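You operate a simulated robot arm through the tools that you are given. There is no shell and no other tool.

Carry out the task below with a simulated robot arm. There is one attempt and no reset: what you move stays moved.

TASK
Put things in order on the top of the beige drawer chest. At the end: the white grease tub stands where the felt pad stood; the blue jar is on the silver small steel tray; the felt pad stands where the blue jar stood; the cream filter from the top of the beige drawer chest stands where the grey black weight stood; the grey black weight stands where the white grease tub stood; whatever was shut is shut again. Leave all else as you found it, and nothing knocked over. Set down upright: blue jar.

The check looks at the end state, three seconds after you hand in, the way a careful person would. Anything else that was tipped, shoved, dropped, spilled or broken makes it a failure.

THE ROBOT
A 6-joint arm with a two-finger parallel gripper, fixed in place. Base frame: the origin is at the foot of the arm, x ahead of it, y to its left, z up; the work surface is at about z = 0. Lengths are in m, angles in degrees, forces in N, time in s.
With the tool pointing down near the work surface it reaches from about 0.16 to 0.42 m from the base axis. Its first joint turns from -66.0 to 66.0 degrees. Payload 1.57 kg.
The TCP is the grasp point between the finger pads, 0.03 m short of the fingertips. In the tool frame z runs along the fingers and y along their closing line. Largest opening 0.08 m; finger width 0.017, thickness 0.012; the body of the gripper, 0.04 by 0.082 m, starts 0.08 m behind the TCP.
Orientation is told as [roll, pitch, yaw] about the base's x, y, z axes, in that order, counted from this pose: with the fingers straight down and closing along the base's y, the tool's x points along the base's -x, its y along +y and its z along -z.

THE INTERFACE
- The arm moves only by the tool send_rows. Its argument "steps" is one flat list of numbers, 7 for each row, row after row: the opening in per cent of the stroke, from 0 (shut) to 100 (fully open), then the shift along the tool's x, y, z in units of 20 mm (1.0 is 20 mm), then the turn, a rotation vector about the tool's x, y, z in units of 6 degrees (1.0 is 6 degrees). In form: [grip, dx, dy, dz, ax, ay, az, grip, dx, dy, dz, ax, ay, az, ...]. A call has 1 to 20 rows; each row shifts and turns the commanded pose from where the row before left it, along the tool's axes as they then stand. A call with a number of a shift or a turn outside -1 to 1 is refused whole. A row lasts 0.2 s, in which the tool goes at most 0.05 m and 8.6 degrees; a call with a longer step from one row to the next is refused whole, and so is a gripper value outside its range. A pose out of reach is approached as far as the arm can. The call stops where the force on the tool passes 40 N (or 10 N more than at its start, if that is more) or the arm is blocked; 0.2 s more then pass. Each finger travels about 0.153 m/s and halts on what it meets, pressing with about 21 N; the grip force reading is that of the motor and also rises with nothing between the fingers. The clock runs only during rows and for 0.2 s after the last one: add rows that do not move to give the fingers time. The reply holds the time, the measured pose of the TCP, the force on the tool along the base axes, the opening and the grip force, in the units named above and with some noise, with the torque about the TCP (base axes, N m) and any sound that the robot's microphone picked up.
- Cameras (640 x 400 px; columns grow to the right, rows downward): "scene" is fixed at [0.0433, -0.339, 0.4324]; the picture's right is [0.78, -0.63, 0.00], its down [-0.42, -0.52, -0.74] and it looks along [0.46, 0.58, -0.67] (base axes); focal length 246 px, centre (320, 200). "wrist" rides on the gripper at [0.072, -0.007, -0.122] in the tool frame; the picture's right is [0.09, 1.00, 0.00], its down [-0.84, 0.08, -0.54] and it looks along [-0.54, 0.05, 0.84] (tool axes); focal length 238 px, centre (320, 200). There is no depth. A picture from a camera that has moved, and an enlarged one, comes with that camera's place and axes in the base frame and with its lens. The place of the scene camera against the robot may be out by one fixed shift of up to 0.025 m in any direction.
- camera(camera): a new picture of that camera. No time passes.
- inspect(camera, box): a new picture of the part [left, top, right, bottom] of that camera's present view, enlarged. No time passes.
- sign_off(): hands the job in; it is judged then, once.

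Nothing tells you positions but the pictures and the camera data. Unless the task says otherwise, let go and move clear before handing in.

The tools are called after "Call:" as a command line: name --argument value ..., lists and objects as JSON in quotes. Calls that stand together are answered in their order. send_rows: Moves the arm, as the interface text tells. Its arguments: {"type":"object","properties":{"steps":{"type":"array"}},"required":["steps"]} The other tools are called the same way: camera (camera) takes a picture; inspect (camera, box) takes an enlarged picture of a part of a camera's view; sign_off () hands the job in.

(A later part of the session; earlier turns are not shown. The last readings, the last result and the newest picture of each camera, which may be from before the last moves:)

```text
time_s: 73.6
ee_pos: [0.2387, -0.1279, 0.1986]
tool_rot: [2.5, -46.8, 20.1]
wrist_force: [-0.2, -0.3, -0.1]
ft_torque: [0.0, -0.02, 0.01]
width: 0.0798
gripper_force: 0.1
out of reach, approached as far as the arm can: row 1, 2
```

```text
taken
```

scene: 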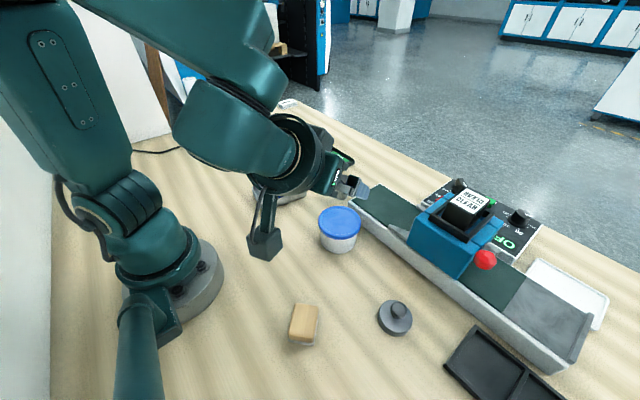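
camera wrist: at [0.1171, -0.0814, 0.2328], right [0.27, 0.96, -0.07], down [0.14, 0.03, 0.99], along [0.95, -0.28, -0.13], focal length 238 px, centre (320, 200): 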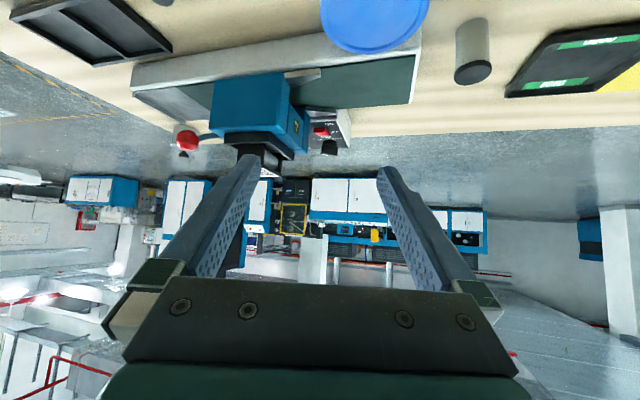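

That orientation is reachable, so a sideways tilted grip works, though at the tub's present spot the conveyor and pad are in the way. My plan is to nudge the tub into open space near (0.22, 0.00) with the fingers as a fork, then lift it by the body. First I'll straighten the tool.

Call:
send_rows --steps '[100, 0, 0, 0, 0, 1, 0, 100, 0, 0, 0, 0, 1, 0, 100, 0, 0, 0, 0, 1, 0, 100, 0, 0, 0, 0, 1, 0, 100, 0, 0, 0, 0, 1, 0, 100, 0, 0, 0, 0, 1, 0, 100, 0, 0, 0, 0, 1, 0, 100, 0, 0, 0, 0, 0.8, 0, 100, 0, 0, 0, 0.283, 0, 0, 100, 0, 0, 0, 0, 0, 0]'

Call:
send_rows --steps '[100, 0, 0, 0, 0, 0, 1, 100, 0, 0, 0, 0, 0, 1, 100, 0, 0, 0, 0, 0, 1, 100, 0, 0, 0, 0, 0, 1, 100, 0, 0, 0, 0, 0, 1, 100, 0, 0, 0, 0, 0, 1, 100, 0, 0, 0, 0, 0, 1, 100, 0, 0, 0, 0, 0, 1, 100, 0, 0, 0, 0, 0, 1, 100, 0, 0, 0, 0, 0, 1, 100, 0, 0, 0, 0, 0, 1, 100, 0, 0, 0, 0, 0, 1, 100, 0, 0, 0, 0, 0, 1, 100, 0, 0, 0, 0, 0, 0]'

Call:
camera --camera "wrist"

```text
time_s: 75.8
ee_pos: [0.2392, -0.1296, 0.2]
tool_rot: [-0.1, 0.0, 21.7]
wrist_force: [0.6, 0.1, 0.7]
ft_torque: [0.04, -0.02, 0.01]
width: 0.0801
gripper_force: 0.1
```

```text
time_s: 78.8
ee_pos: [0.2393, -0.1289, 0.1998]
tool_rot: [0.0, -0.1, -56.2]
wrist_force: [-0.5, -1.0, -0.6]
ft_torque: [-0.02, -0.01, 0.0]
width: 0.0798
gripper_force: 0.1
```

```text
taken
camera wrist: at [0.1936, -0.0716, 0.3205], right [0.78, 0.63, 0.0], down [0.53, -0.65, 0.54], along [0.34, -0.42, -0.84], focal length 238 px, centre (320, 200)
```

wrist: 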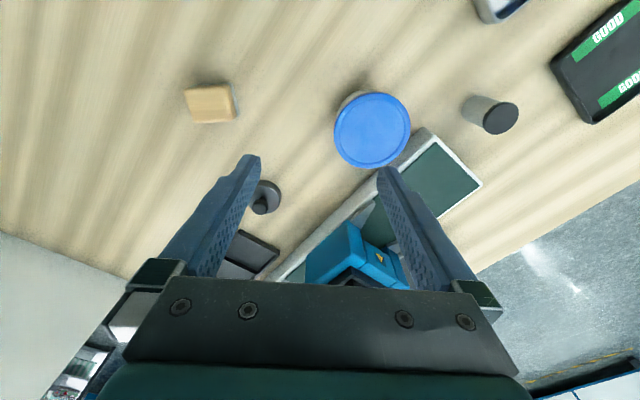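

The tub is confirmed near (0.286, -0.100). I'll set a narrow fork and come down behind the tub on the conveyor side, with the tips at 35 mm to stay above the conveyor edge.

Call:
send_rows --steps '[37.5, -0.963, 0.91, 0, 0, 0, 0, 37.5, -0.963, 0.91, 0, 0, 0, 0, 37.5, -0.963, 0.91, 0, 0, 0, 0, 37.5, 0, 0, 0, 0, 0, 0, 37.5, 0, 0, 1, 0, 0, 0, 37.5, 0, 0, 1, 0, 0, 0, 37.5, 0, 0, 1, 0, 0, 0, 37.5, 0, 0, 1, 0, 0, 0, 37.5, 0, 0, 0, 0, 0, 0]'

Call:
camera --camera "wrist"

Call:
camera --camera "scene"

```text
time_s: 80.8
ee_pos: [0.3166, -0.146, 0.121]
tool_rot: [0.0, 0.0, -56.3]
wrist_force: [0.0, -0.1, 0.1]
ft_torque: [-0.04, 0.01, 0.06]
width: 0.0298
gripper_force: 0.0
```

```text
taken
camera wrist: at [0.2706, -0.0895, 0.2409], right [0.78, 0.63, 0.0], down [0.53, -0.65, 0.54], along [0.34, -0.42, -0.84], focal length 238 px, centre (320, 200)
```

wrist: 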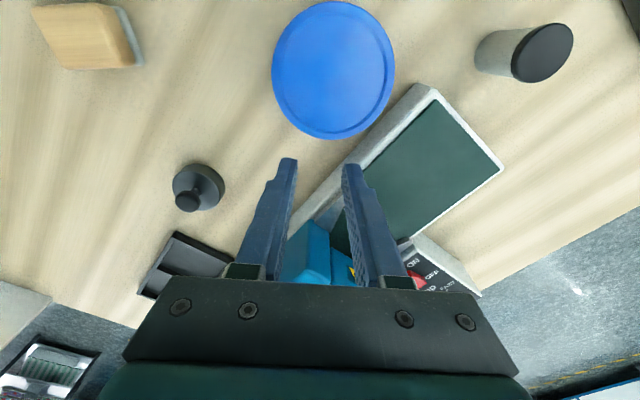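

```text
taken
```

scene: 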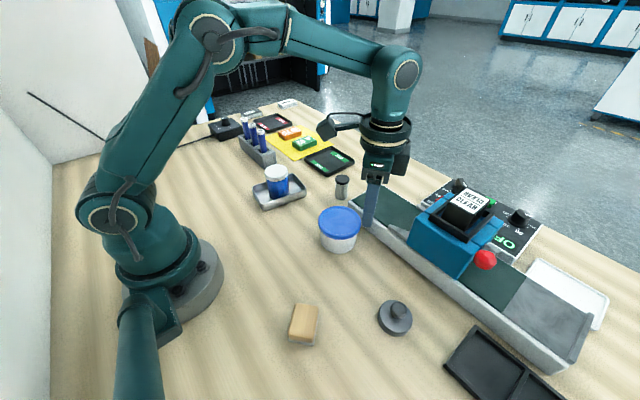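

The fork is lined up behind the tub. I'll lower to the working height and start a gentle push.

Call:
send_rows --steps '[37.5, 0, 0, 0.93, 0, 0, 0, 37.5, 0, 0, 0.93, 0, 0, 0, 37.5, 0, 0, 0.93, 0, 0, 0, 37.5, 0, 0, 0, 0, 0, 0]'

Call:
send_rows --steps '[37.5, 0.3, 0, 0, 0, 0, 0, 37.5, 0.3, 0, 0, 0, 0, 0, 37.5, 0.3, 0, 0, 0, 0, 0, 37.5, 0.3, 0, 0, 0, 0, 0, 37.5, 0.3, 0, 0, 0, 0, 0]'

Call:
camera --camera "wrist"

Call:
inspect --camera "scene" --box '[290, 160, 420, 260]'

```text
time_s: 81.8
ee_pos: [0.3166, -0.1465, 0.0635]
tool_rot: [0.0, -0.1, -56.2]
wrist_force: [-0.6, 0.1, -0.1]
ft_torque: [-0.01, -0.01, 0.01]
width: 0.0302
gripper_force: 0.1
```

```text
time_s: 83.0
ee_pos: [0.2984, -0.1208, 0.0626]
tool_rot: [0.0, -0.1, -56.3]
wrist_force: [0.4, -1.3, 0.3]
ft_torque: [0.01, -0.01, 0.02]
width: 0.0302
gripper_force: 0.2
```

```text
taken
camera wrist: at [0.2537, -0.0642, 0.1851], right [0.78, 0.63, 0.0], down [0.53, -0.65, 0.54], along [0.34, -0.42, -0.84], focal length 238 px, centre (320, 200)
```

wrist: 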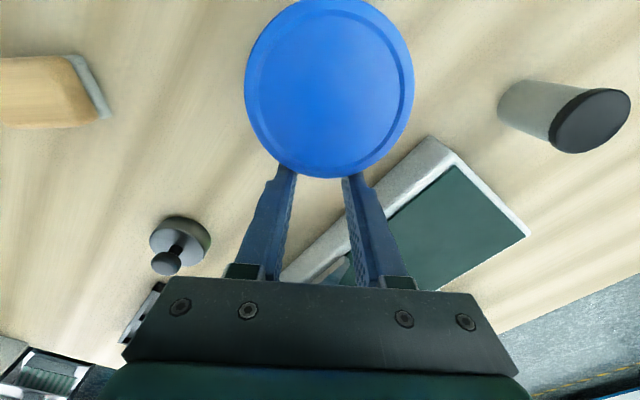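

```text
4.00 times, centred on (355, 210) of scene
camera zoom: at [0.0433, -0.339, 0.4324], right [0.78, -0.63, 0.0], down [-0.42, -0.52, -0.74], along [0.46, 0.58, -0.67], focal length 985 px, centre (180, 160)
```

zoom: 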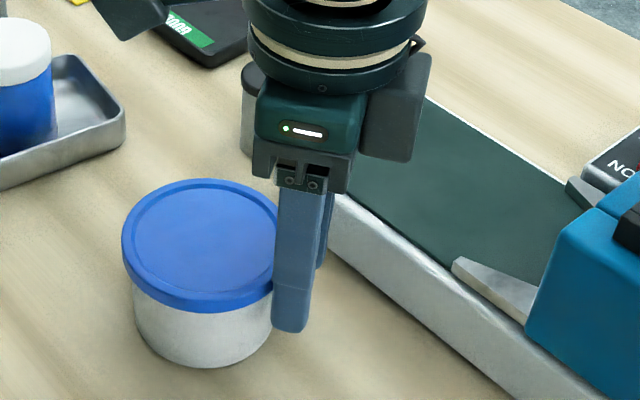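

The tub slides smoothly and upright with only about 1.5 N, so I'll fork-push it all the way around the tray to the pad's old spot. I'll re-aim slightly for tray clearance and continue.

Call:
send_rows --steps '[37.5, -0.25, 0, 0, 0, 0, 0, 37.5, 0, 0, 0, 0, 0, -0.575, 37.5, 0, 0, 0, 0, 0, -0.575, 37.5, 0, 0.307, 0, 0, 0, 0, 37.5, 0.4, 0, 0, 0, 0, 0, 37.5, 0.45, 0, 0, 0, 0, 0, 37.5, 0.45, 0, 0, 0, 0, 0, 37.5, 0.45, 0, 0, 0, 0, 0, 37.5, 0.45, 0, 0, 0, 0, 0, 37.5, 0.45, 0, 0, 0, 0, 0]'

Call:
camera --camera "wrist"

Call:
camera --camera "scene"

```text
time_s: 85.2
ee_pos: [0.2744, -0.0818, 0.0634]
tool_rot: [0.0, -0.2, -49.3]
wrist_force: [0.3, -0.1, 0.7]
ft_torque: [0.0, 0.01, 0.01]
width: 0.0301
gripper_force: 0.5
```

```text
taken
camera wrist: at [0.2215, -0.0303, 0.1851], right [0.7, 0.72, 0.0], down [0.6, -0.58, 0.54], along [0.39, -0.38, -0.84], focal length 238 px, centre (320, 200)
```

wrist: 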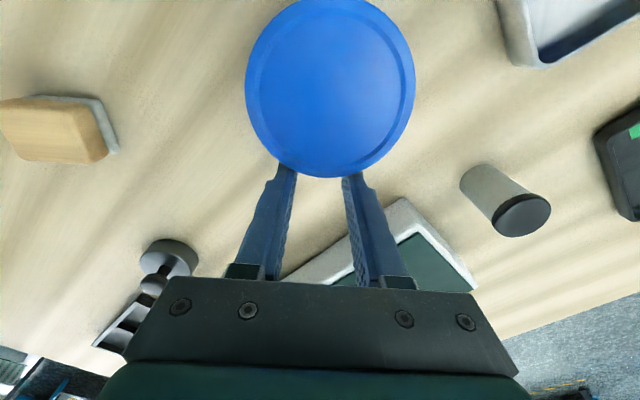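

```text
taken
```

scene: 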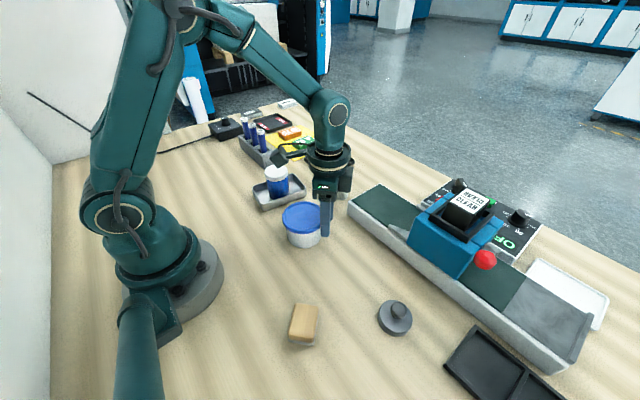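

The tub stays seated in the fork and clears the tray corner by about 1 cm. Next I'll push it to about (0.163, 0.045).

Call:
send_rows --steps '[37.5, 0.47, 0, 0, 0, 0, 0, 37.5, 0.47, 0, 0, 0, 0, 0, 37.5, 0.47, 0, 0, 0, 0, 0, 37.5, 0.47, 0, 0, 0, 0, 0, 37.5, 0.47, 0, 0, 0, 0, 0, 37.5, 0.47, 0, 0, 0, 0, 0, 37.5, 0.47, 0, 0, 0, 0, 0, 37.5, 0.47, 0, 0, 0, 0, 0, 37.5, 0.47, 0, 0, 0, 0, 0, 37.5, 0.47, 0, 0, 0, 0, 0, 37.5, 0.47, 0, 0, 0, 0, 0, 37.5, 0.47, 0, 0, 0, 0, 0, 37.5, 0.47, 0, 0, 0, 0, 0]'

Call:
camera --camera "wrist"

Call:
camera --camera "scene"

```text
time_s: 88.0
ee_pos: [0.1928, 0.0108, 0.0631]
tool_rot: [-0.1, -0.1, -49.4]
wrist_force: [1.3, -0.9, 0.4]
ft_torque: [-0.01, 0.02, 0.0]
width: 0.0306
gripper_force: 0.0
```

```text
taken
camera wrist: at [0.1413, 0.0613, 0.1848], right [0.7, 0.72, 0.0], down [0.6, -0.58, 0.54], along [0.39, -0.38, -0.84], focal length 238 px, centre (320, 200)
```

wrist: 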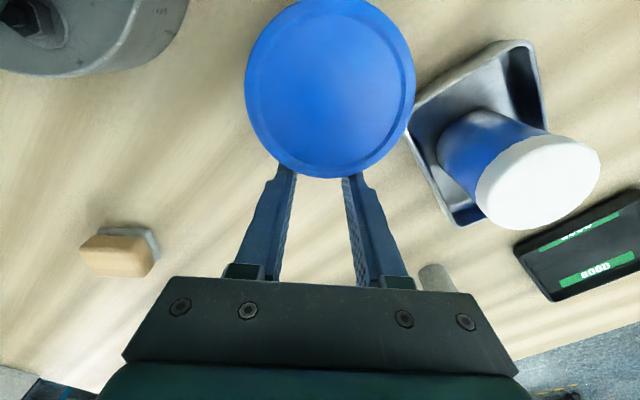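

```text
taken
```

scene: 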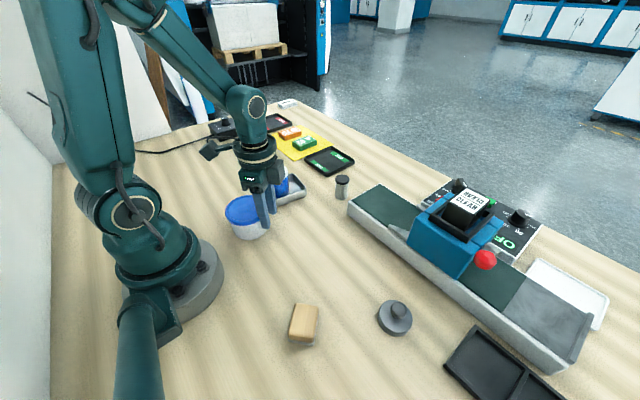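

The tub is at about (0.163, 0.046), clear of the tray. For the second leg I need to push toward +y, so I'll back off, rise and turn the fork around.

Call:
send_rows --steps '[37.5, -0.5, 0, 0, 0, 0, 0, 37.5, -0.5, 0, 0, 0, 0, 0, 37.5, 0, 0, -1, 0, 0, 0, 37.5, 0, 0, -1, 0, 0, 0, 37.5, 0, 0, -1, 0, 0, 0, 37.5, 0, 0, -1, 0, 0, 0, 37.5, 0, 0, 0, 0, 0, -1, 37.5, 0, 0, 0, 0, 0, -1, 37.5, 0, 0, 0, 0, 0, -1, 37.5, 0, 0, 0, 0, 0, -1, 37.5, 0, 0, 0, 0, 0, -1, 37.5, 0, 0, 0, 0, 0, -1, 37.5, 0, 0, 0, 0, 0, -1, 37.5, 0, 0, 0, 0, 0, -1, 37.5, 0, 0, 0, 0, 0, -1, 37.5, 0, 0, 0, 0, 0, -1, 37.5, 0, 0, 0, 0, 0, -1, 37.5, 0, 0, 0, 0, 0, -1, 37.5, 0, 0, 0, 0, 0, -1, 37.5, 0, 0, 0, 0, 0, -1]'

Call:
send_rows --steps '[87.5, 0, 0, 0, 0, 0, -1, 87.5, 0, 0, 0, 0, 0, -1, 87.5, 0, 0, 0, 0, 0, -1, 87.5, 0, 0, 0, 0, 0, -1, 87.5, 0, 0, 0, 0, 0, -1, 87.5, 0, 0, 0, 0, 0, -1, 87.5, 0, 0, 0, 0, 0, -1, 87.5, 0, 0, 0, 0, 0, -1, 87.5, 0, 0, 0, 0, 0, -1, 87.5, 0, 0, 0, 0, 0, -1, 87.5, 0, 0, 0, 0, 0, -0.23, 87.5, 0, 0, 0, 0, 0, 0]'

Call:
camera --camera "wrist"

```text
time_s: 92.2
ee_pos: [0.2055, -0.0038, 0.1431]
tool_rot: [-0.1, 0.0, 34.8]
wrist_force: [-0.5, -0.8, -0.1]
ft_torque: [-0.01, 0.04, 0.01]
width: 0.03
gripper_force: 0.1
```

```text
time_s: 94.8
ee_pos: [0.2053, -0.0041, 0.1433]
tool_rot: [0.0, 0.1, 96.0]
wrist_force: [0.4, -0.1, -0.8]
ft_torque: [0.02, -0.01, 0.0]
width: 0.0698
gripper_force: 0.1
```

```text
taken
camera wrist: at [0.22, -0.0744, 0.2646], right [-0.98, -0.2, 0.0], down [-0.17, 0.82, 0.54], along [-0.11, 0.53, -0.84], focal length 238 px, centre (320, 200)
```

wrist: 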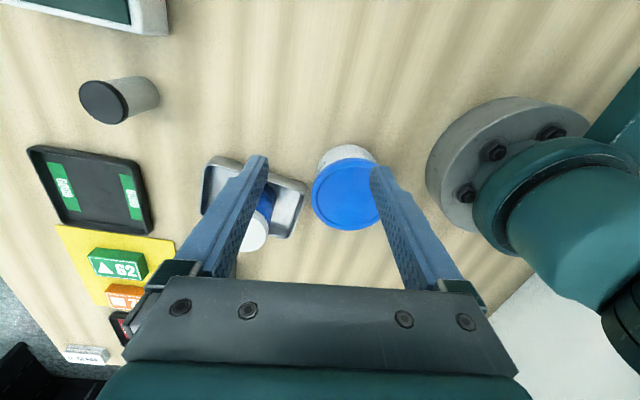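

Yaw 96 is reachable and the tub is confirmed near (0.166, 0.045). I'll lower the wider 70 mm fork behind it and start pushing toward the pad's old spot.

Call:
send_rows --steps '[87.5, -0.31, 0.85, 0, 0, 0, 0, 87.5, -0.31, 0.85, 0, 0, 0, 0, 87.5, 0, 0, 1, 0, 0, 0, 87.5, 0, 0, 1, 0, 0, 0, 87.5, 0, 0, 1, 0, 0, 0, 87.5, 0, 0, 1, 0, 0, 0, 87.5, 0, 0, 0, 0, 0, 0]'

Call:
camera --camera "wrist"

Call:
inspect --camera "scene" --box '[190, 150, 330, 260]'

```text
time_s: 96.4
ee_pos: [0.1699, 0.0027, 0.0626]
tool_rot: [-0.1, 0.1, 96.0]
wrist_force: [0.8, 0.4, -0.9]
ft_torque: [0.02, 0.0, 0.0]
width: 0.07
gripper_force: 0.0
```

```text
taken
camera wrist: at [0.1845, -0.066, 0.1849], right [-0.98, -0.2, 0.0], down [-0.17, 0.82, 0.54], along [-0.11, 0.53, -0.84], focal length 238 px, centre (320, 200)
```

wrist: 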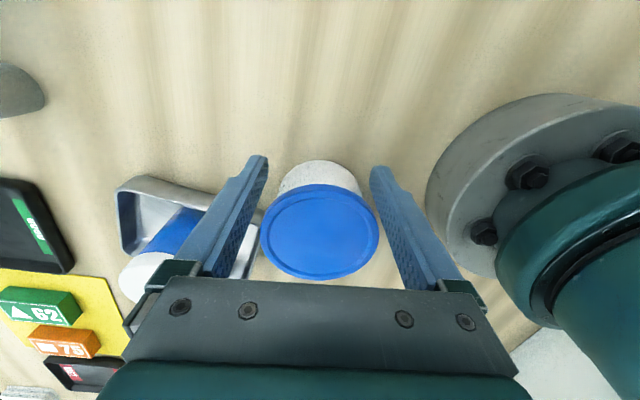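

```text
3.64 times, centred on (260, 205) of scene
camera zoom: at [0.0433, -0.339, 0.4324], right [0.78, -0.63, 0.0], down [-0.42, -0.52, -0.74], along [0.46, 0.58, -0.67], focal length 895 px, centre (538, 182)
```

zoom: 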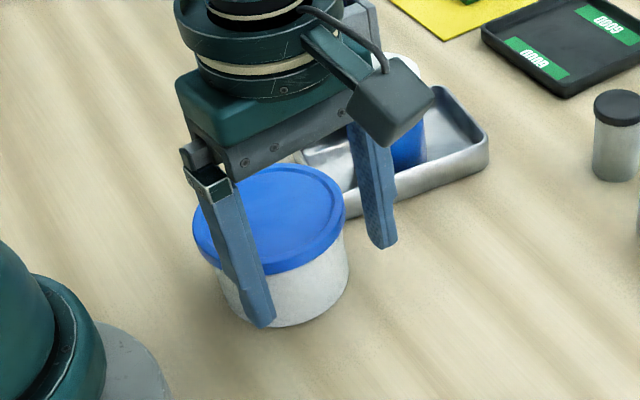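

The tub is centred in the fork and the fingertips ride above the tray rim. Pushing forward.

Call:
send_rows --steps '[87.5, -0.42, 0, 0, 0, 0, 0, 87.5, -0.42, 0, 0, 0, 0, 0, 87.5, -0.42, 0, 0, 0, 0, 0, 87.5, -0.42, 0, 0, 0, 0, 0, 87.5, -0.42, 0, 0, 0, 0, 0, 87.5, -0.42, 0, 0, 0, 0, 0, 87.5, -0.42, 0, 0, 0, 0, 0, 87.5, -0.42, 0, 0, 0, 0, 0]'

Call:
camera --camera "wrist"

Call:
inspect --camera "scene" --box '[190, 140, 330, 250]'

```text
time_s: 98.2
ee_pos: [0.1636, 0.0703, 0.0642]
tool_rot: [-0.1, 0.1, 95.9]
wrist_force: [0.0, 0.2, -0.1]
ft_torque: [0.0, 0.0, 0.02]
width: 0.069
gripper_force: 0.0
```

```text
taken
camera wrist: at [0.1784, 0.0008, 0.1858], right [-0.98, -0.2, 0.0], down [-0.17, 0.82, 0.54], along [-0.11, 0.53, -0.84], focal length 238 px, centre (320, 200)
```

wrist: 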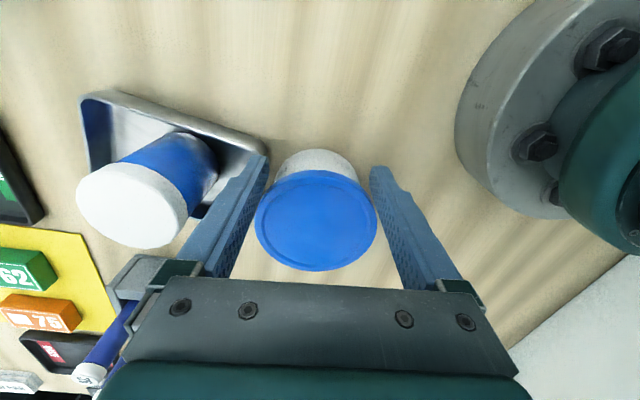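

```text
3.64 times, centred on (260, 195) of scene
camera zoom: at [0.0433, -0.339, 0.4324], right [0.78, -0.63, 0.0], down [-0.42, -0.52, -0.74], along [0.46, 0.58, -0.67], focal length 895 px, centre (538, 218)
```

zoom: 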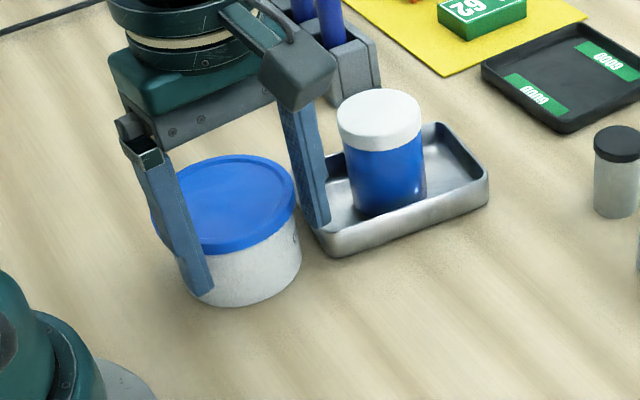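

The tub moved upright to about (0.161, 0.098) and the jar and tray look undisturbed. I'll back off a little, re-aim at the pad's old spot and push on.

Call:
send_rows --steps '[87.5, 0.4, 0, 0, 0, 0, 0, 87.5, 0.4, 0, 0, 0, 0, 0, 87.5, 0, 0, 0, 0, 0, 0.883, 87.5, 0, 0, 0, 0, 0, 0.883, 87.5, 0, 0, 0, 0, 0, 0.883, 87.5, 0.11, 0.59, 0, 0, 0, 0, 87.5, 0, 0, 0, 0, 0, 0]'

Call:
camera --camera "wrist"

```text
time_s: 99.8
ee_pos: [0.1536, 0.0566, 0.0637]
tool_rot: [0.0, 0.1, 80.2]
wrist_force: [-1.0, -0.3, -0.5]
ft_torque: [0.04, -0.02, -0.03]
width: 0.07
gripper_force: 0.0
```

```text
taken
camera wrist: at [0.1479, -0.0156, 0.1851], right [-1.0, 0.08, 0.0], down [0.07, 0.84, 0.54], along [0.04, 0.54, -0.84], focal length 238 px, centre (320, 200)
```

wrist: 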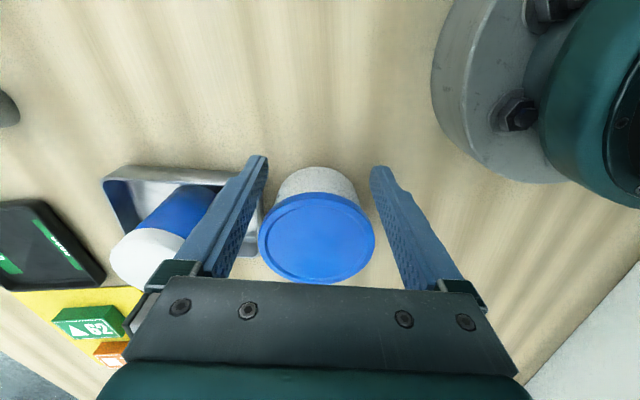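

Well aligned. Pushing about 10 cm toward the target.

Call:
send_rows --steps '[87.5, -0.44, 0, 0, 0, 0, 0, 87.5, -0.44, 0, 0, 0, 0, 0, 87.5, -0.44, 0, 0, 0, 0, 0, 87.5, -0.44, 0, 0, 0, 0, 0, 87.5, -0.44, 0, 0, 0, 0, 0, 87.5, -0.44, 0, 0, 0, 0, 0, 87.5, -0.44, 0, 0, 0, 0, 0, 87.5, -0.44, 0, 0, 0, 0, 0, 87.5, -0.44, 0, 0, 0, 0, 0, 87.5, -0.44, 0, 0, 0, 0, 0, 87.5, -0.44, 0, 0, 0, 0, 0]'

Call:
camera --camera "wrist"

Call:
inspect --camera "scene" --box '[190, 130, 330, 240]'

```text
time_s: 102.2
ee_pos: [0.1705, 0.1505, 0.062]
tool_rot: [-0.1, 0.0, 80.1]
wrist_force: [-0.9, -0.3, -1.0]
ft_torque: [0.0, 0.04, 0.02]
width: 0.0703
gripper_force: 0.0
```

```text
taken
camera wrist: at [0.1645, 0.0793, 0.1841], right [-1.0, 0.08, 0.0], down [0.07, 0.84, 0.54], along [0.04, 0.54, -0.84], focal length 238 px, centre (320, 200)
```

wrist: 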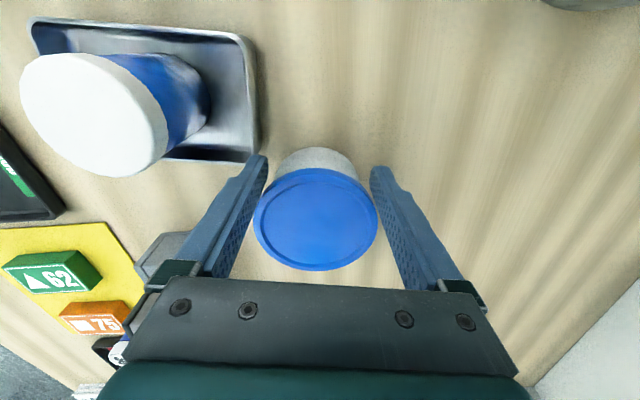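

```text
3.64 times, centred on (260, 185) of scene
camera zoom: at [0.0433, -0.339, 0.4324], right [0.78, -0.63, 0.0], down [-0.42, -0.52, -0.74], along [0.46, 0.58, -0.67], focal length 895 px, centre (538, 254)
```

zoom: 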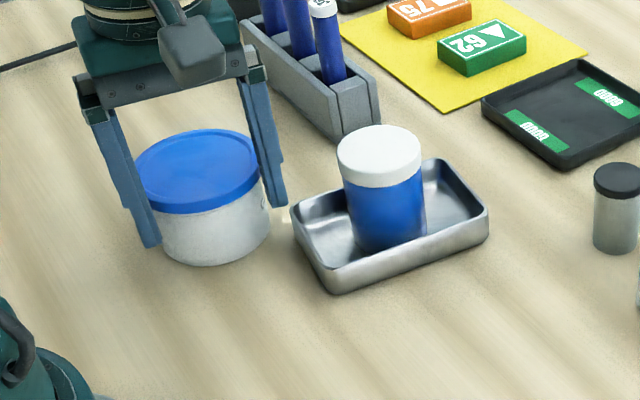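

The tub is at about (0.1755, 0.178) with 85 mm to go. Final push along the same line.

Call:
send_rows --steps '[87.5, -0.42, 0, 0, 0, 0, 0, 87.5, -0.42, 0, 0, 0, 0, 0, 87.5, -0.42, 0, 0, 0, 0, 0, 87.5, -0.42, 0, 0, 0, 0, 0, 87.5, -0.42, 0, 0, 0, 0, 0, 87.5, -0.42, 0, 0, 0, 0, 0, 87.5, -0.42, 0, 0, 0, 0, 0, 87.5, -0.42, 0, 0, 0, 0, 0, 87.5, -0.42, 0, 0, 0, 0, 0, 87.5, -0.3, 0, 0, 0, 0, 0, 87.5, 0, 0, 0, 0, 0, 0]'

Call:
camera --camera "wrist"

Call:
inspect --camera "scene" --box '[170, 120, 310, 230]'

```text
time_s: 104.6
ee_pos: [0.1835, 0.2307, 0.0635]
tool_rot: [-0.2, 0.0, 80.1]
wrist_force: [-0.2, 0.0, 0.4]
ft_torque: [-0.01, -0.04, 0.0]
width: 0.0709
gripper_force: 0.6
```

```text
taken
camera wrist: at [0.1785, 0.1599, 0.1848], right [-1.0, 0.08, 0.0], down [0.07, 0.84, 0.54], along [0.04, 0.54, -0.84], focal length 238 px, centre (320, 200)
```

wrist: 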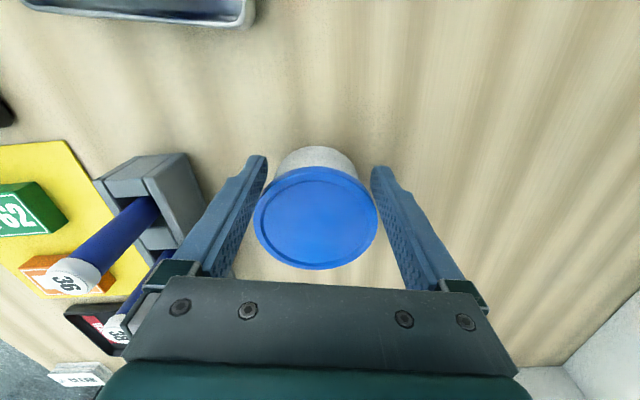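

```text
3.64 times, centred on (240, 175) of scene
camera zoom: at [0.0433, -0.339, 0.4324], right [0.78, -0.63, 0.0], down [-0.42, -0.52, -0.74], along [0.46, 0.58, -0.67], focal length 895 px, centre (611, 291)
```

zoom: 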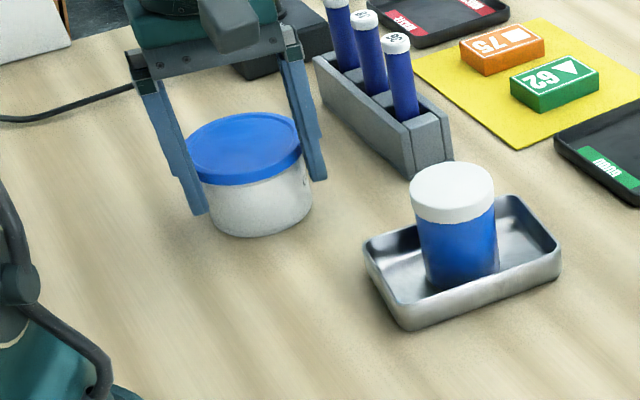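

The tub is about 3 mm short of the pad's old centre. I'll nudge it, back straight off and rise.

Call:
send_rows --steps '[87.5, -0.08, 0, 0, 0, 0, 0, 87.5, -0.08, 0, 0, 0, 0, 0, 87.5, 0, 0, 0, 0, 0, 0, 87.5, 0.4, 0, 0, 0, 0, 0, 87.5, 0.6, 0, 0, 0, 0, 0, 87.5, 1, 0, 0, 0, 0, 0, 87.5, 0, 0, -1, 0, 0, 0, 87.5, 0, 0, -1, 0, 0, 0, 87.5, 0, 0, -1, 0, 0, 0, 87.5, 0, 0, -1, 0, 0, 0, 87.5, 0, 0, -1, 0, 0, 0, 87.5, 0, 0, -1, 0, 0, 0, 87.5, 0, 0, 0, 0, 0, 0]'

Call:
camera --camera "wrist"

Call:
camera --camera "scene"

```text
time_s: 107.4
ee_pos: [0.1783, 0.1948, 0.1836]
tool_rot: [-0.1, 0.1, 80.1]
wrist_force: [0.2, 0.4, 0.0]
ft_torque: [0.0, 0.0, 0.01]
width: 0.0695
gripper_force: 0.0
```

```text
taken
camera wrist: at [0.1721, 0.1234, 0.3056], right [-1.0, 0.08, 0.0], down [0.07, 0.84, 0.54], along [0.04, 0.54, -0.84], focal length 238 px, centre (320, 200)
```

wrist: 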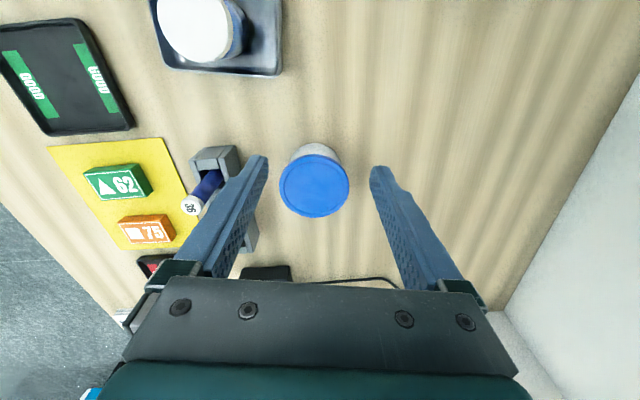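

```text
taken
```

scene: 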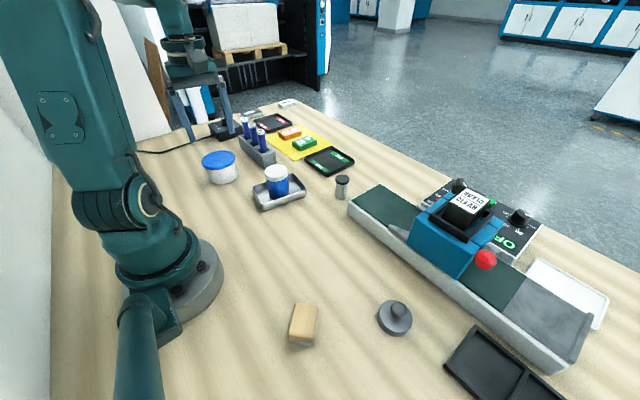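

The tub now stands at (0.190, 0.262), right where the pad was. The weight is next, so I'll swing over to view it.

Call:
send_rows --steps '[100, 0.992, -0.204, -0.1, 0, 0, 0, 100, 0.992, -0.204, -0.1, 0, 0, 0, 100, 0.992, -0.204, -0.1, 0, 0, 0, 100, 0.992, -0.204, -0.1, 0, 0, 0, 100, 0.992, -0.204, -0.1, 0, 0, 0, 100, 0.992, -0.204, -0.1, 0, 0, 0, 100, 0.992, -0.204, -0.1, 0, 0, 0, 100, 0.992, -0.204, -0.1, 0, 0, 0, 100, 0.992, -0.204, 0, 0, 0, 0, 100, 0.992, -0.204, 0, 0, 0, 0, 100, 0.992, -0.204, 0, 0, 0, 0, 100, 0.992, -0.204, 0, 0, 0, 0, 100, 0.992, -0.204, 0, 0, 0, 0, 100, 0.992, -0.204, 0, 0, 0, 0, 100, 0.992, -0.204, 0, 0, 0, 0, 100, 0.992, -0.204, 0, 0, 0, 0, 100, 0.992, -0.204, 0, 0, 0, 0, 100, 0.992, -0.204, 0, 0, 0, 0, 100, 0.992, -0.204, 0, 0, 0, 0]'

Call:
send_rows --steps '[100, 0, 0, 0, 0, 0, 1, 100, 0, 0, 0, 0, 0, 1, 100, 0, 0, 0, 0, 0, 1, 100, 0, 0, 0, 0, 0, 1, 100, 0, 0, 0, 0, 0, 1, 100, 0, 0, 0, 0, 0, 1, 100, 0, 0, 0, 0, 0, 1, 100, 0, 0, 0, 0, 0, 1, 100, 0, 0, 0, 0, 0, 1, 100, 0, 0, 0, 0, 0, 1, 100, 0, 0, 0, 0, 0, 1, 100, 0, 0, 0, 0, 0, 1, 100, 0, 0, 0, 0, 0, 1, 100, 0, 0, 0, 0, 0, 1, 100, 0, 0, 0, 0, 0, 1, 100, 0, 0, 0, 0, 0, 1, 100, 0, 0, 0, 0, 0, 1, 100, 0, 0, 0, 0, 0, 1, 100, 0, 0, 0, 0, 0, 1, 100, 0, 0, 0, 0, 0, 1]'

Call:
camera --camera "wrist"

```text
time_s: 111.4
ee_pos: [0.1872, -0.1883, 0.1999]
tool_rot: [0.0, 0.2, 80.1]
wrist_force: [-0.3, 0.4, 0.3]
ft_torque: [0.0, 0.01, -0.02]
width: 0.08
gripper_force: 0.1
```

```text
time_s: 115.6
ee_pos: [0.189, -0.1877, 0.1992]
tool_rot: [0.1, -0.1, -40.0]
wrist_force: [-0.2, -0.4, -0.1]
ft_torque: [0.02, -0.01, 0.0]
width: 0.0799
gripper_force: 0.0
```

```text
taken
camera wrist: at [0.1302, -0.1468, 0.3211], right [0.57, 0.82, 0.0], down [0.69, -0.48, 0.54], along [0.45, -0.31, -0.84], focal length 238 px, centre (320, 200)
```

wrist: 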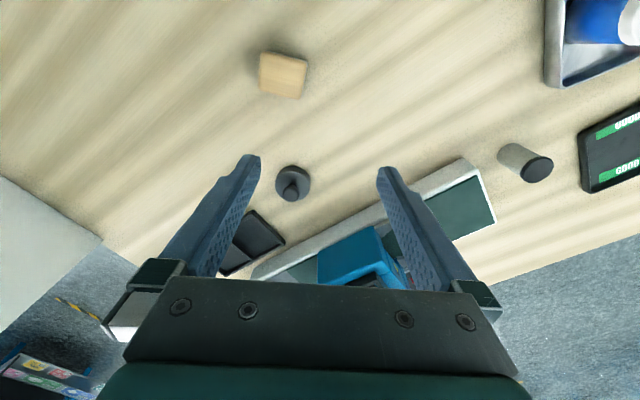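

The weight is in view, so I'll zoom in for its position and size.

Call:
inspect --camera "wrist" --box '[255, 150, 335, 215]'

Call:
inspect --camera "scene" --box '[360, 280, 430, 345]'

```text
6.15 times, centred on (295, 182) of wrist
camera zoom: at [0.1302, -0.1468, 0.3211], right [0.57, 0.82, 0.0], down [0.69, -0.48, 0.54], along [0.45, -0.31, -0.84], focal length 1467 px, centre (474, 308)
```

zoom: 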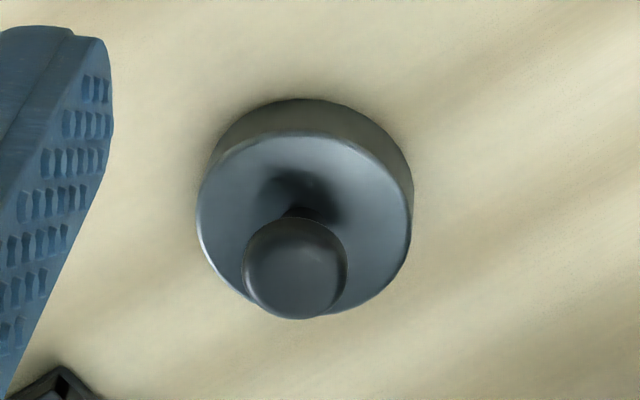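

```text
6.15 times, centred on (395, 312) of scene
camera zoom: at [0.0433, -0.339, 0.4324], right [0.78, -0.63, 0.0], down [-0.42, -0.52, -0.74], along [0.46, 0.58, -0.67], focal length 1515 px, centre (-142, -492)
```

zoom: 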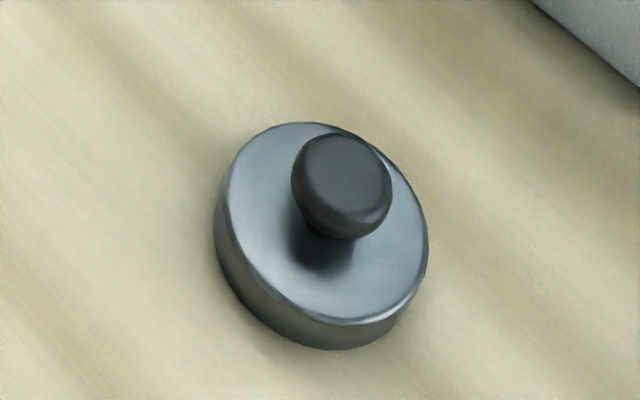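

The weight is about 50 mm across, centred near (0.2465, -0.280), with nothing between it and the tub's old spot. I'll position above it and verify.

Call:
send_rows --steps '[100, -0.862, -0.281, 0, 0, 0, 0, 100, -0.862, -0.281, 0, 0, 0, 0, 100, -0.862, -0.281, 0, 0, 0, 0, 100, -0.862, -0.281, 0, 0, 0, 0, 100, -0.862, -0.281, 0, 0, 0, 0, 100, -0.862, -0.281, 0, 0, 0, 0, 100, 0, 0, 1, 0, 0, 0, 100, 0, 0, 1, 0, 0, 0, 100, 0, 0, 1, 0, 0, 0, 100, 0, 0, 1, 0, 0, 0, 100, 0, 0, 0, 0, 0, 0]'

Call:
camera --camera "wrist"

Call:
inspect --camera "wrist" --box '[260, 100, 380, 180]'

```text
time_s: 118.0
ee_pos: [0.2429, -0.2745, 0.1201]
tool_rot: [0.0, -0.1, -39.9]
wrist_force: [0.7, -0.1, 0.6]
ft_torque: [0.0, -0.01, 0.02]
width: 0.0801
gripper_force: 0.0
out of reach, approached as far as the arm can: row 6
```

```text
taken
camera wrist: at [0.1838, -0.2333, 0.2419], right [0.57, 0.82, 0.0], down [0.69, -0.48, 0.54], along [0.45, -0.31, -0.84], focal length 238 px, centre (320, 200)
```

wrist: 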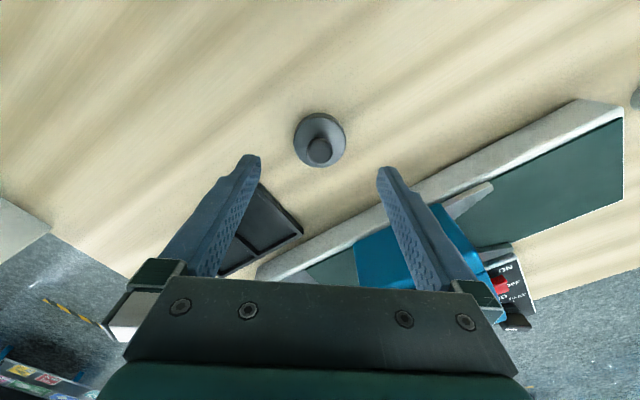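

```text
5.00 times, centred on (320, 140) of wrist
camera zoom: at [0.1838, -0.2333, 0.2419], right [0.57, 0.82, 0.0], down [0.69, -0.48, 0.54], along [0.45, -0.31, -0.84], focal length 1192 px, centre (320, 500)
```

zoom: 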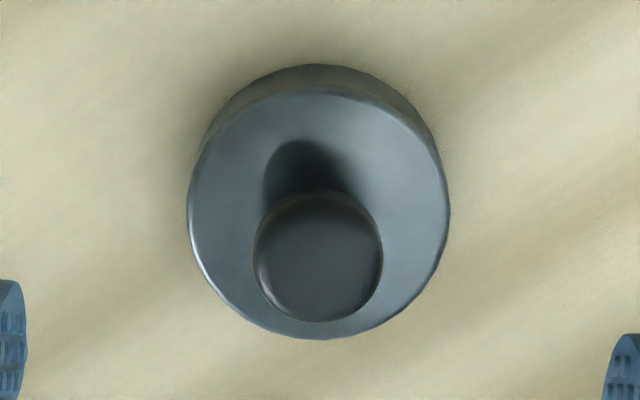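

The weight is centred at (0.2475, -0.279), with a disc about 18 mm tall. I'll correct 6 mm, descend and grip the disc.

Call:
send_rows --steps '[100, -0.3, 0, 0.4, 0, 0, 0, 100, 0, 0, 0.95, 0, 0, 0, 100, 0, 0, 0.95, 0, 0, 0, 100, 0, 0, 0.95, 0, 0, 0, 100, 0, 0, 0.95, 0, 0, 0, 100, 0, 0, 0, 0, 0, 0]'

Call:
camera --camera "wrist"

```text
time_s: 119.4
ee_pos: [0.2465, -0.2775, 0.0362]
tool_rot: [0.0, -0.1, -39.9]
wrist_force: [-0.1, 0.3, 0.0]
ft_torque: [0.01, -0.03, 0.03]
width: 0.08
gripper_force: 0.2
```

```text
taken
camera wrist: at [0.1875, -0.2363, 0.1579], right [0.57, 0.82, 0.0], down [0.69, -0.48, 0.54], along [0.45, -0.31, -0.84], focal length 238 px, centre (320, 200)
```

wrist: 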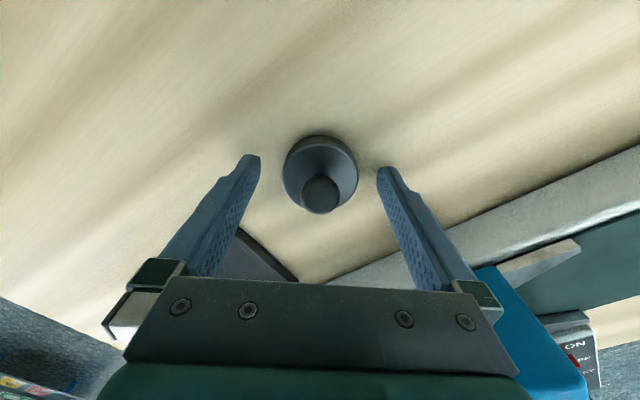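

Centred. I'll go down 2 mm more and close on the disc.

Call:
send_rows --steps '[100, 0, 0, 0.1, 0, 0, 0, 100, 0, 0, 0, 0, 0, 0, 0, 0, 0, 0, 0, 0, 0, 0, 0, 0, 0, 0, 0, 0, 0, 0, 0, 0, 0, 0, 0]'

```text
time_s: 120.6
ee_pos: [0.2478, -0.2785, 0.0346]
tool_rot: [0.0, -0.2, -39.9]
wrist_force: [0.3, 0.2, 0.2]
ft_torque: [0.05, -0.05, 0.01]
width: 0.0506
gripper_force: 21.4
```

Gripped at 51 mm. I'll lift just a few millimetres to feel the weight.

Call:
send_rows --steps '[0, 0, 0, -0.1, 0, 0, 0, 0, 0, 0, -0.1, 0, 0, 0, 0, 0, 0, -0.1, 0, 0, 0, 0, 0, 0, 0, 0, 0, 0]'

Call:
camera --camera "wrist"

Call:
inspect --camera "scene" --box '[330, 240, 460, 350]'

```text
time_s: 121.6
ee_pos: [0.2465, -0.2773, 0.0396]
tool_rot: [0.0, -0.2, -40.0]
wrist_force: [0.7, 0.0, -3.1]
ft_torque: [0.01, 0.01, 0.01]
width: 0.0507
gripper_force: 21.1
```

```text
taken
camera wrist: at [0.1876, -0.2355, 0.1616], right [0.57, 0.82, 0.0], down [0.69, -0.48, 0.54], along [0.45, -0.31, -0.84], focal length 238 px, centre (320, 200)
```

wrist: 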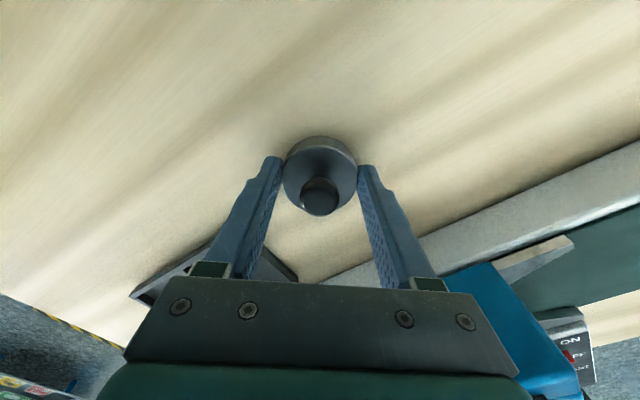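

```text
3.64 times, centred on (395, 295) of scene
camera zoom: at [0.0433, -0.339, 0.4324], right [0.78, -0.63, 0.0], down [-0.42, -0.52, -0.74], along [0.46, 0.58, -0.67], focal length 895 px, centre (47, -146)
```

zoom: 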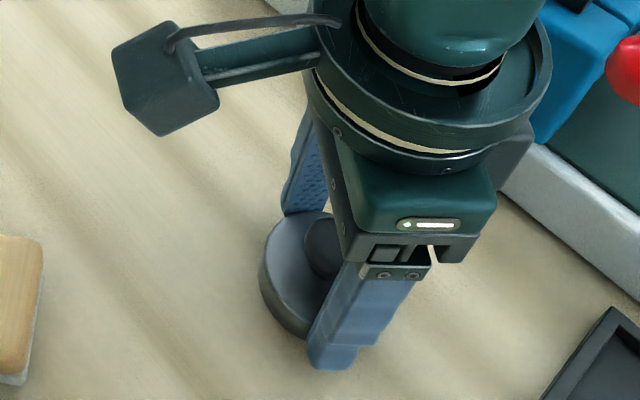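

The weight is firmly held at about 3 N, 6 mm off the table. I'll carry it low and straight to the tub's old spot at (0.2854, -0.099).

Call:
send_rows --steps '[0, 0, 0, -0.2, 0, 0, 0, 0, 0.48, 0.899, 0, 0, 0, 0, 0, 0.48, 0.899, 0, 0, 0, 0, 0, 0.48, 0.899, 0, 0, 0, 0, 0, 0.48, 0.899, 0, 0, 0, 0, 0, 0.48, 0.899, 0, 0, 0, 0, 0, 0.48, 0.899, 0, 0, 0, 0, 0, 0.48, 0.899, 0, 0, 0, 0, 0, 0.48, 0.899, 0, 0, 0, 0, 0, 0.48, 0.899, 0, 0, 0, 0, 0, 0, 0, 0, 0, 0, 0]'

Call:
camera --camera "wrist"

Call:
camera --camera "scene"

```text
time_s: 124.0
ee_pos: [0.2835, -0.0955, 0.0423]
tool_rot: [0.1, -0.1, -39.9]
wrist_force: [0.1, -1.0, -3.0]
ft_torque: [0.02, 0.01, -0.01]
width: 0.0504
gripper_force: 21.4
```

```text
taken
camera wrist: at [0.224, -0.0542, 0.1647], right [0.57, 0.82, 0.0], down [0.69, -0.48, 0.54], along [0.45, -0.31, -0.84], focal length 238 px, centre (320, 200)
```

wrist: 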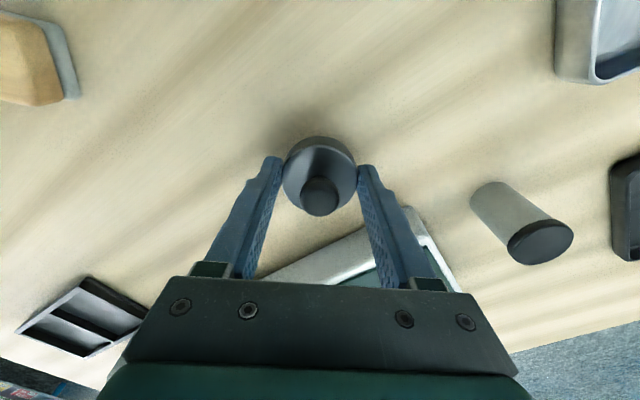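

```text
taken
```

scene: 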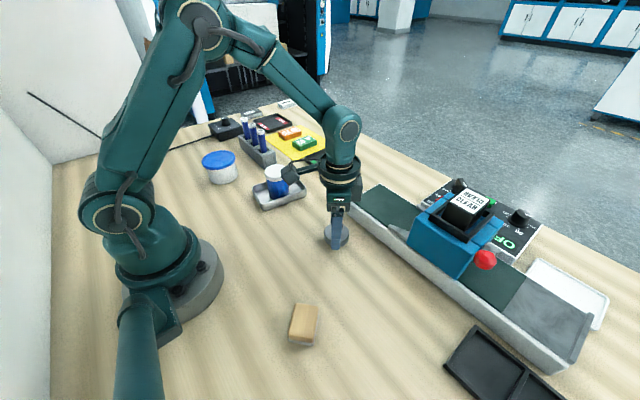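

Over the spot and still held. I'll lower it gently to the surface.

Call:
send_rows --steps '[0, 0, 0, 0.2, 0, 0, 0, 0, 0, 0, 0.2, 0, 0, 0, 0, 0, 0, 0.06, 0, 0, 0, 0, 0, 0, 0, 0, 0, 0]'

```text
time_s: 125.0
ee_pos: [0.2835, -0.097, 0.0341]
tool_rot: [0.1, -0.1, -40.0]
wrist_force: [-3.2, -0.5, 5.6]
ft_torque: [0.13, -0.04, 0.02]
width: 0.0506
gripper_force: 21.2
```

It's down. I'll open only partway, since the conveyor is near, then rise.

Call:
send_rows --steps '[72, 0, 0, 0, 0, 0, 0, 72, 0, 0, 0, 0, 0, 0, 72, 0, 0, 0, 0, 0, 0, 72, 0, 0, -0.5, 0, 0, 0, 72, 0, 0, -1, 0, 0, 0, 72, 0, 0, -1, 0, 0, 0, 72, 0, 0, -1, 0, 0, 0, 72, 0, 0, -1, 0, 0, 0, 72, 0, 0, -1, 0, 0, 0, 72, 0, 0, -1, 0, 0, 0, 72, 0, 0, -1, 0, 0, 0, 72, 0, 0, 0, 0, 0, 0]'

Call:
camera --camera "wrist"

Call:
camera --camera "scene"

```text
time_s: 127.6
ee_pos: [0.2838, -0.0966, 0.1851]
tool_rot: [0.0, -0.1, -39.9]
wrist_force: [-0.1, 0.6, 0.0]
ft_torque: [-0.01, -0.03, 0.02]
width: 0.0579
gripper_force: 0.0
```

```text
taken
camera wrist: at [0.2249, -0.0557, 0.3064], right [0.57, 0.82, 0.0], down [0.69, -0.48, 0.54], along [0.45, -0.31, -0.84], focal length 238 px, centre (320, 200)
```

wrist: 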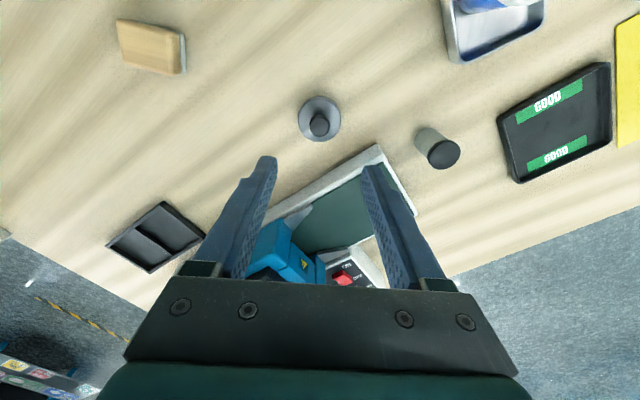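

```text
taken
```

scene: 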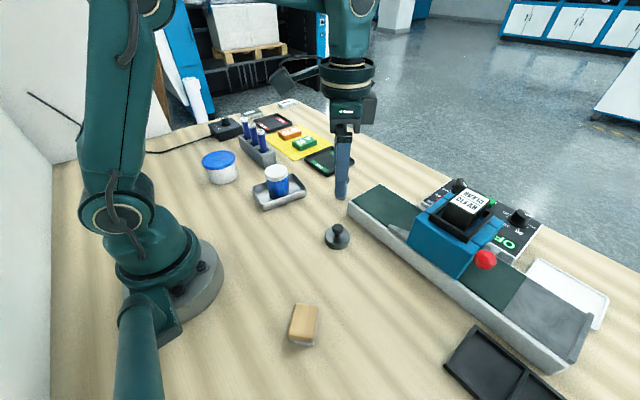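

The weight stands at about (0.283, -0.097) on the tub's old spot. The last item is the filter, so I'll go look at it closely.

Call:
send_rows --steps '[100, 0, 0, 0, 0, 0, -1, 100, 0, 0, 0, 0, 0, -1, 100, 0, 0, 0, 0, 0, -1, 100, 0, 0, 0, 0, 0, -1, 100, 0, 0, 0, 0, 0, -1, 100, 0, 0, 0, 0, 0, -1, 100, 0, 0, 0, 0, 0, -0.66, 100, -0.3, 0.966, 0.35, 0, 0, 0, 100, -0.3, 0.966, 0.35, 0, 0, 0, 100, -0.3, 0.966, 0.35, 0, 0, 0, 100, -0.3, 0.966, 0.35, 0, 0, 0, 100, -0.3, 0.966, 0.35, 0, 0, 0, 100, 0, 0, 0, 0, 0, 0]'

Call:
camera --camera "wrist"

Call:
inspect --camera "wrist" --box '[270, 150, 370, 220]'

```text
time_s: 130.4
ee_pos: [0.3126, -0.0014, 0.1477]
tool_rot: [-0.2, -0.2, 0.1]
wrist_force: [-0.8, -0.9, -0.1]
ft_torque: [0.01, -0.01, -0.02]
width: 0.0802
gripper_force: 0.0
```

```text
taken
camera wrist: at [0.2417, -0.0079, 0.2696], right [-0.09, 1.0, 0.0], down [0.84, 0.08, 0.54], along [0.54, 0.05, -0.84], focal length 238 px, centre (320, 200)
```

wrist: 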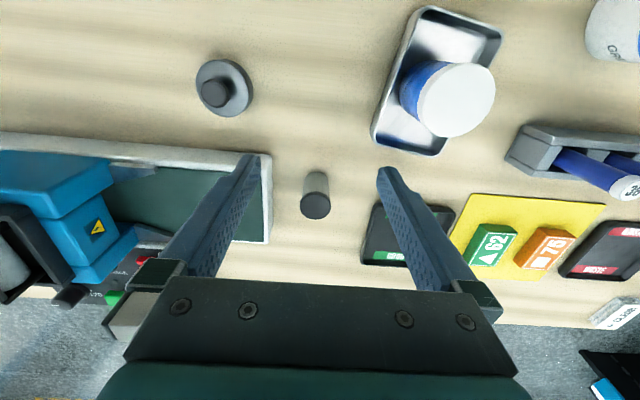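

```text
5.71 times, centred on (320, 185) of wrist
camera zoom: at [0.2417, -0.0079, 0.2696], right [-0.09, 1.0, 0.0], down [0.84, 0.08, 0.54], along [0.54, 0.05, -0.84], focal length 1362 px, centre (320, 286)
```

zoom: 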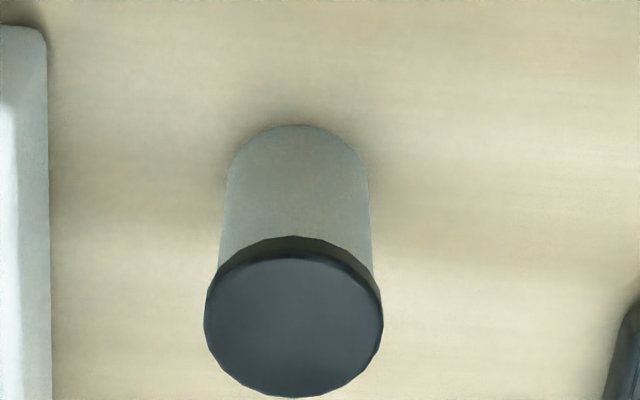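

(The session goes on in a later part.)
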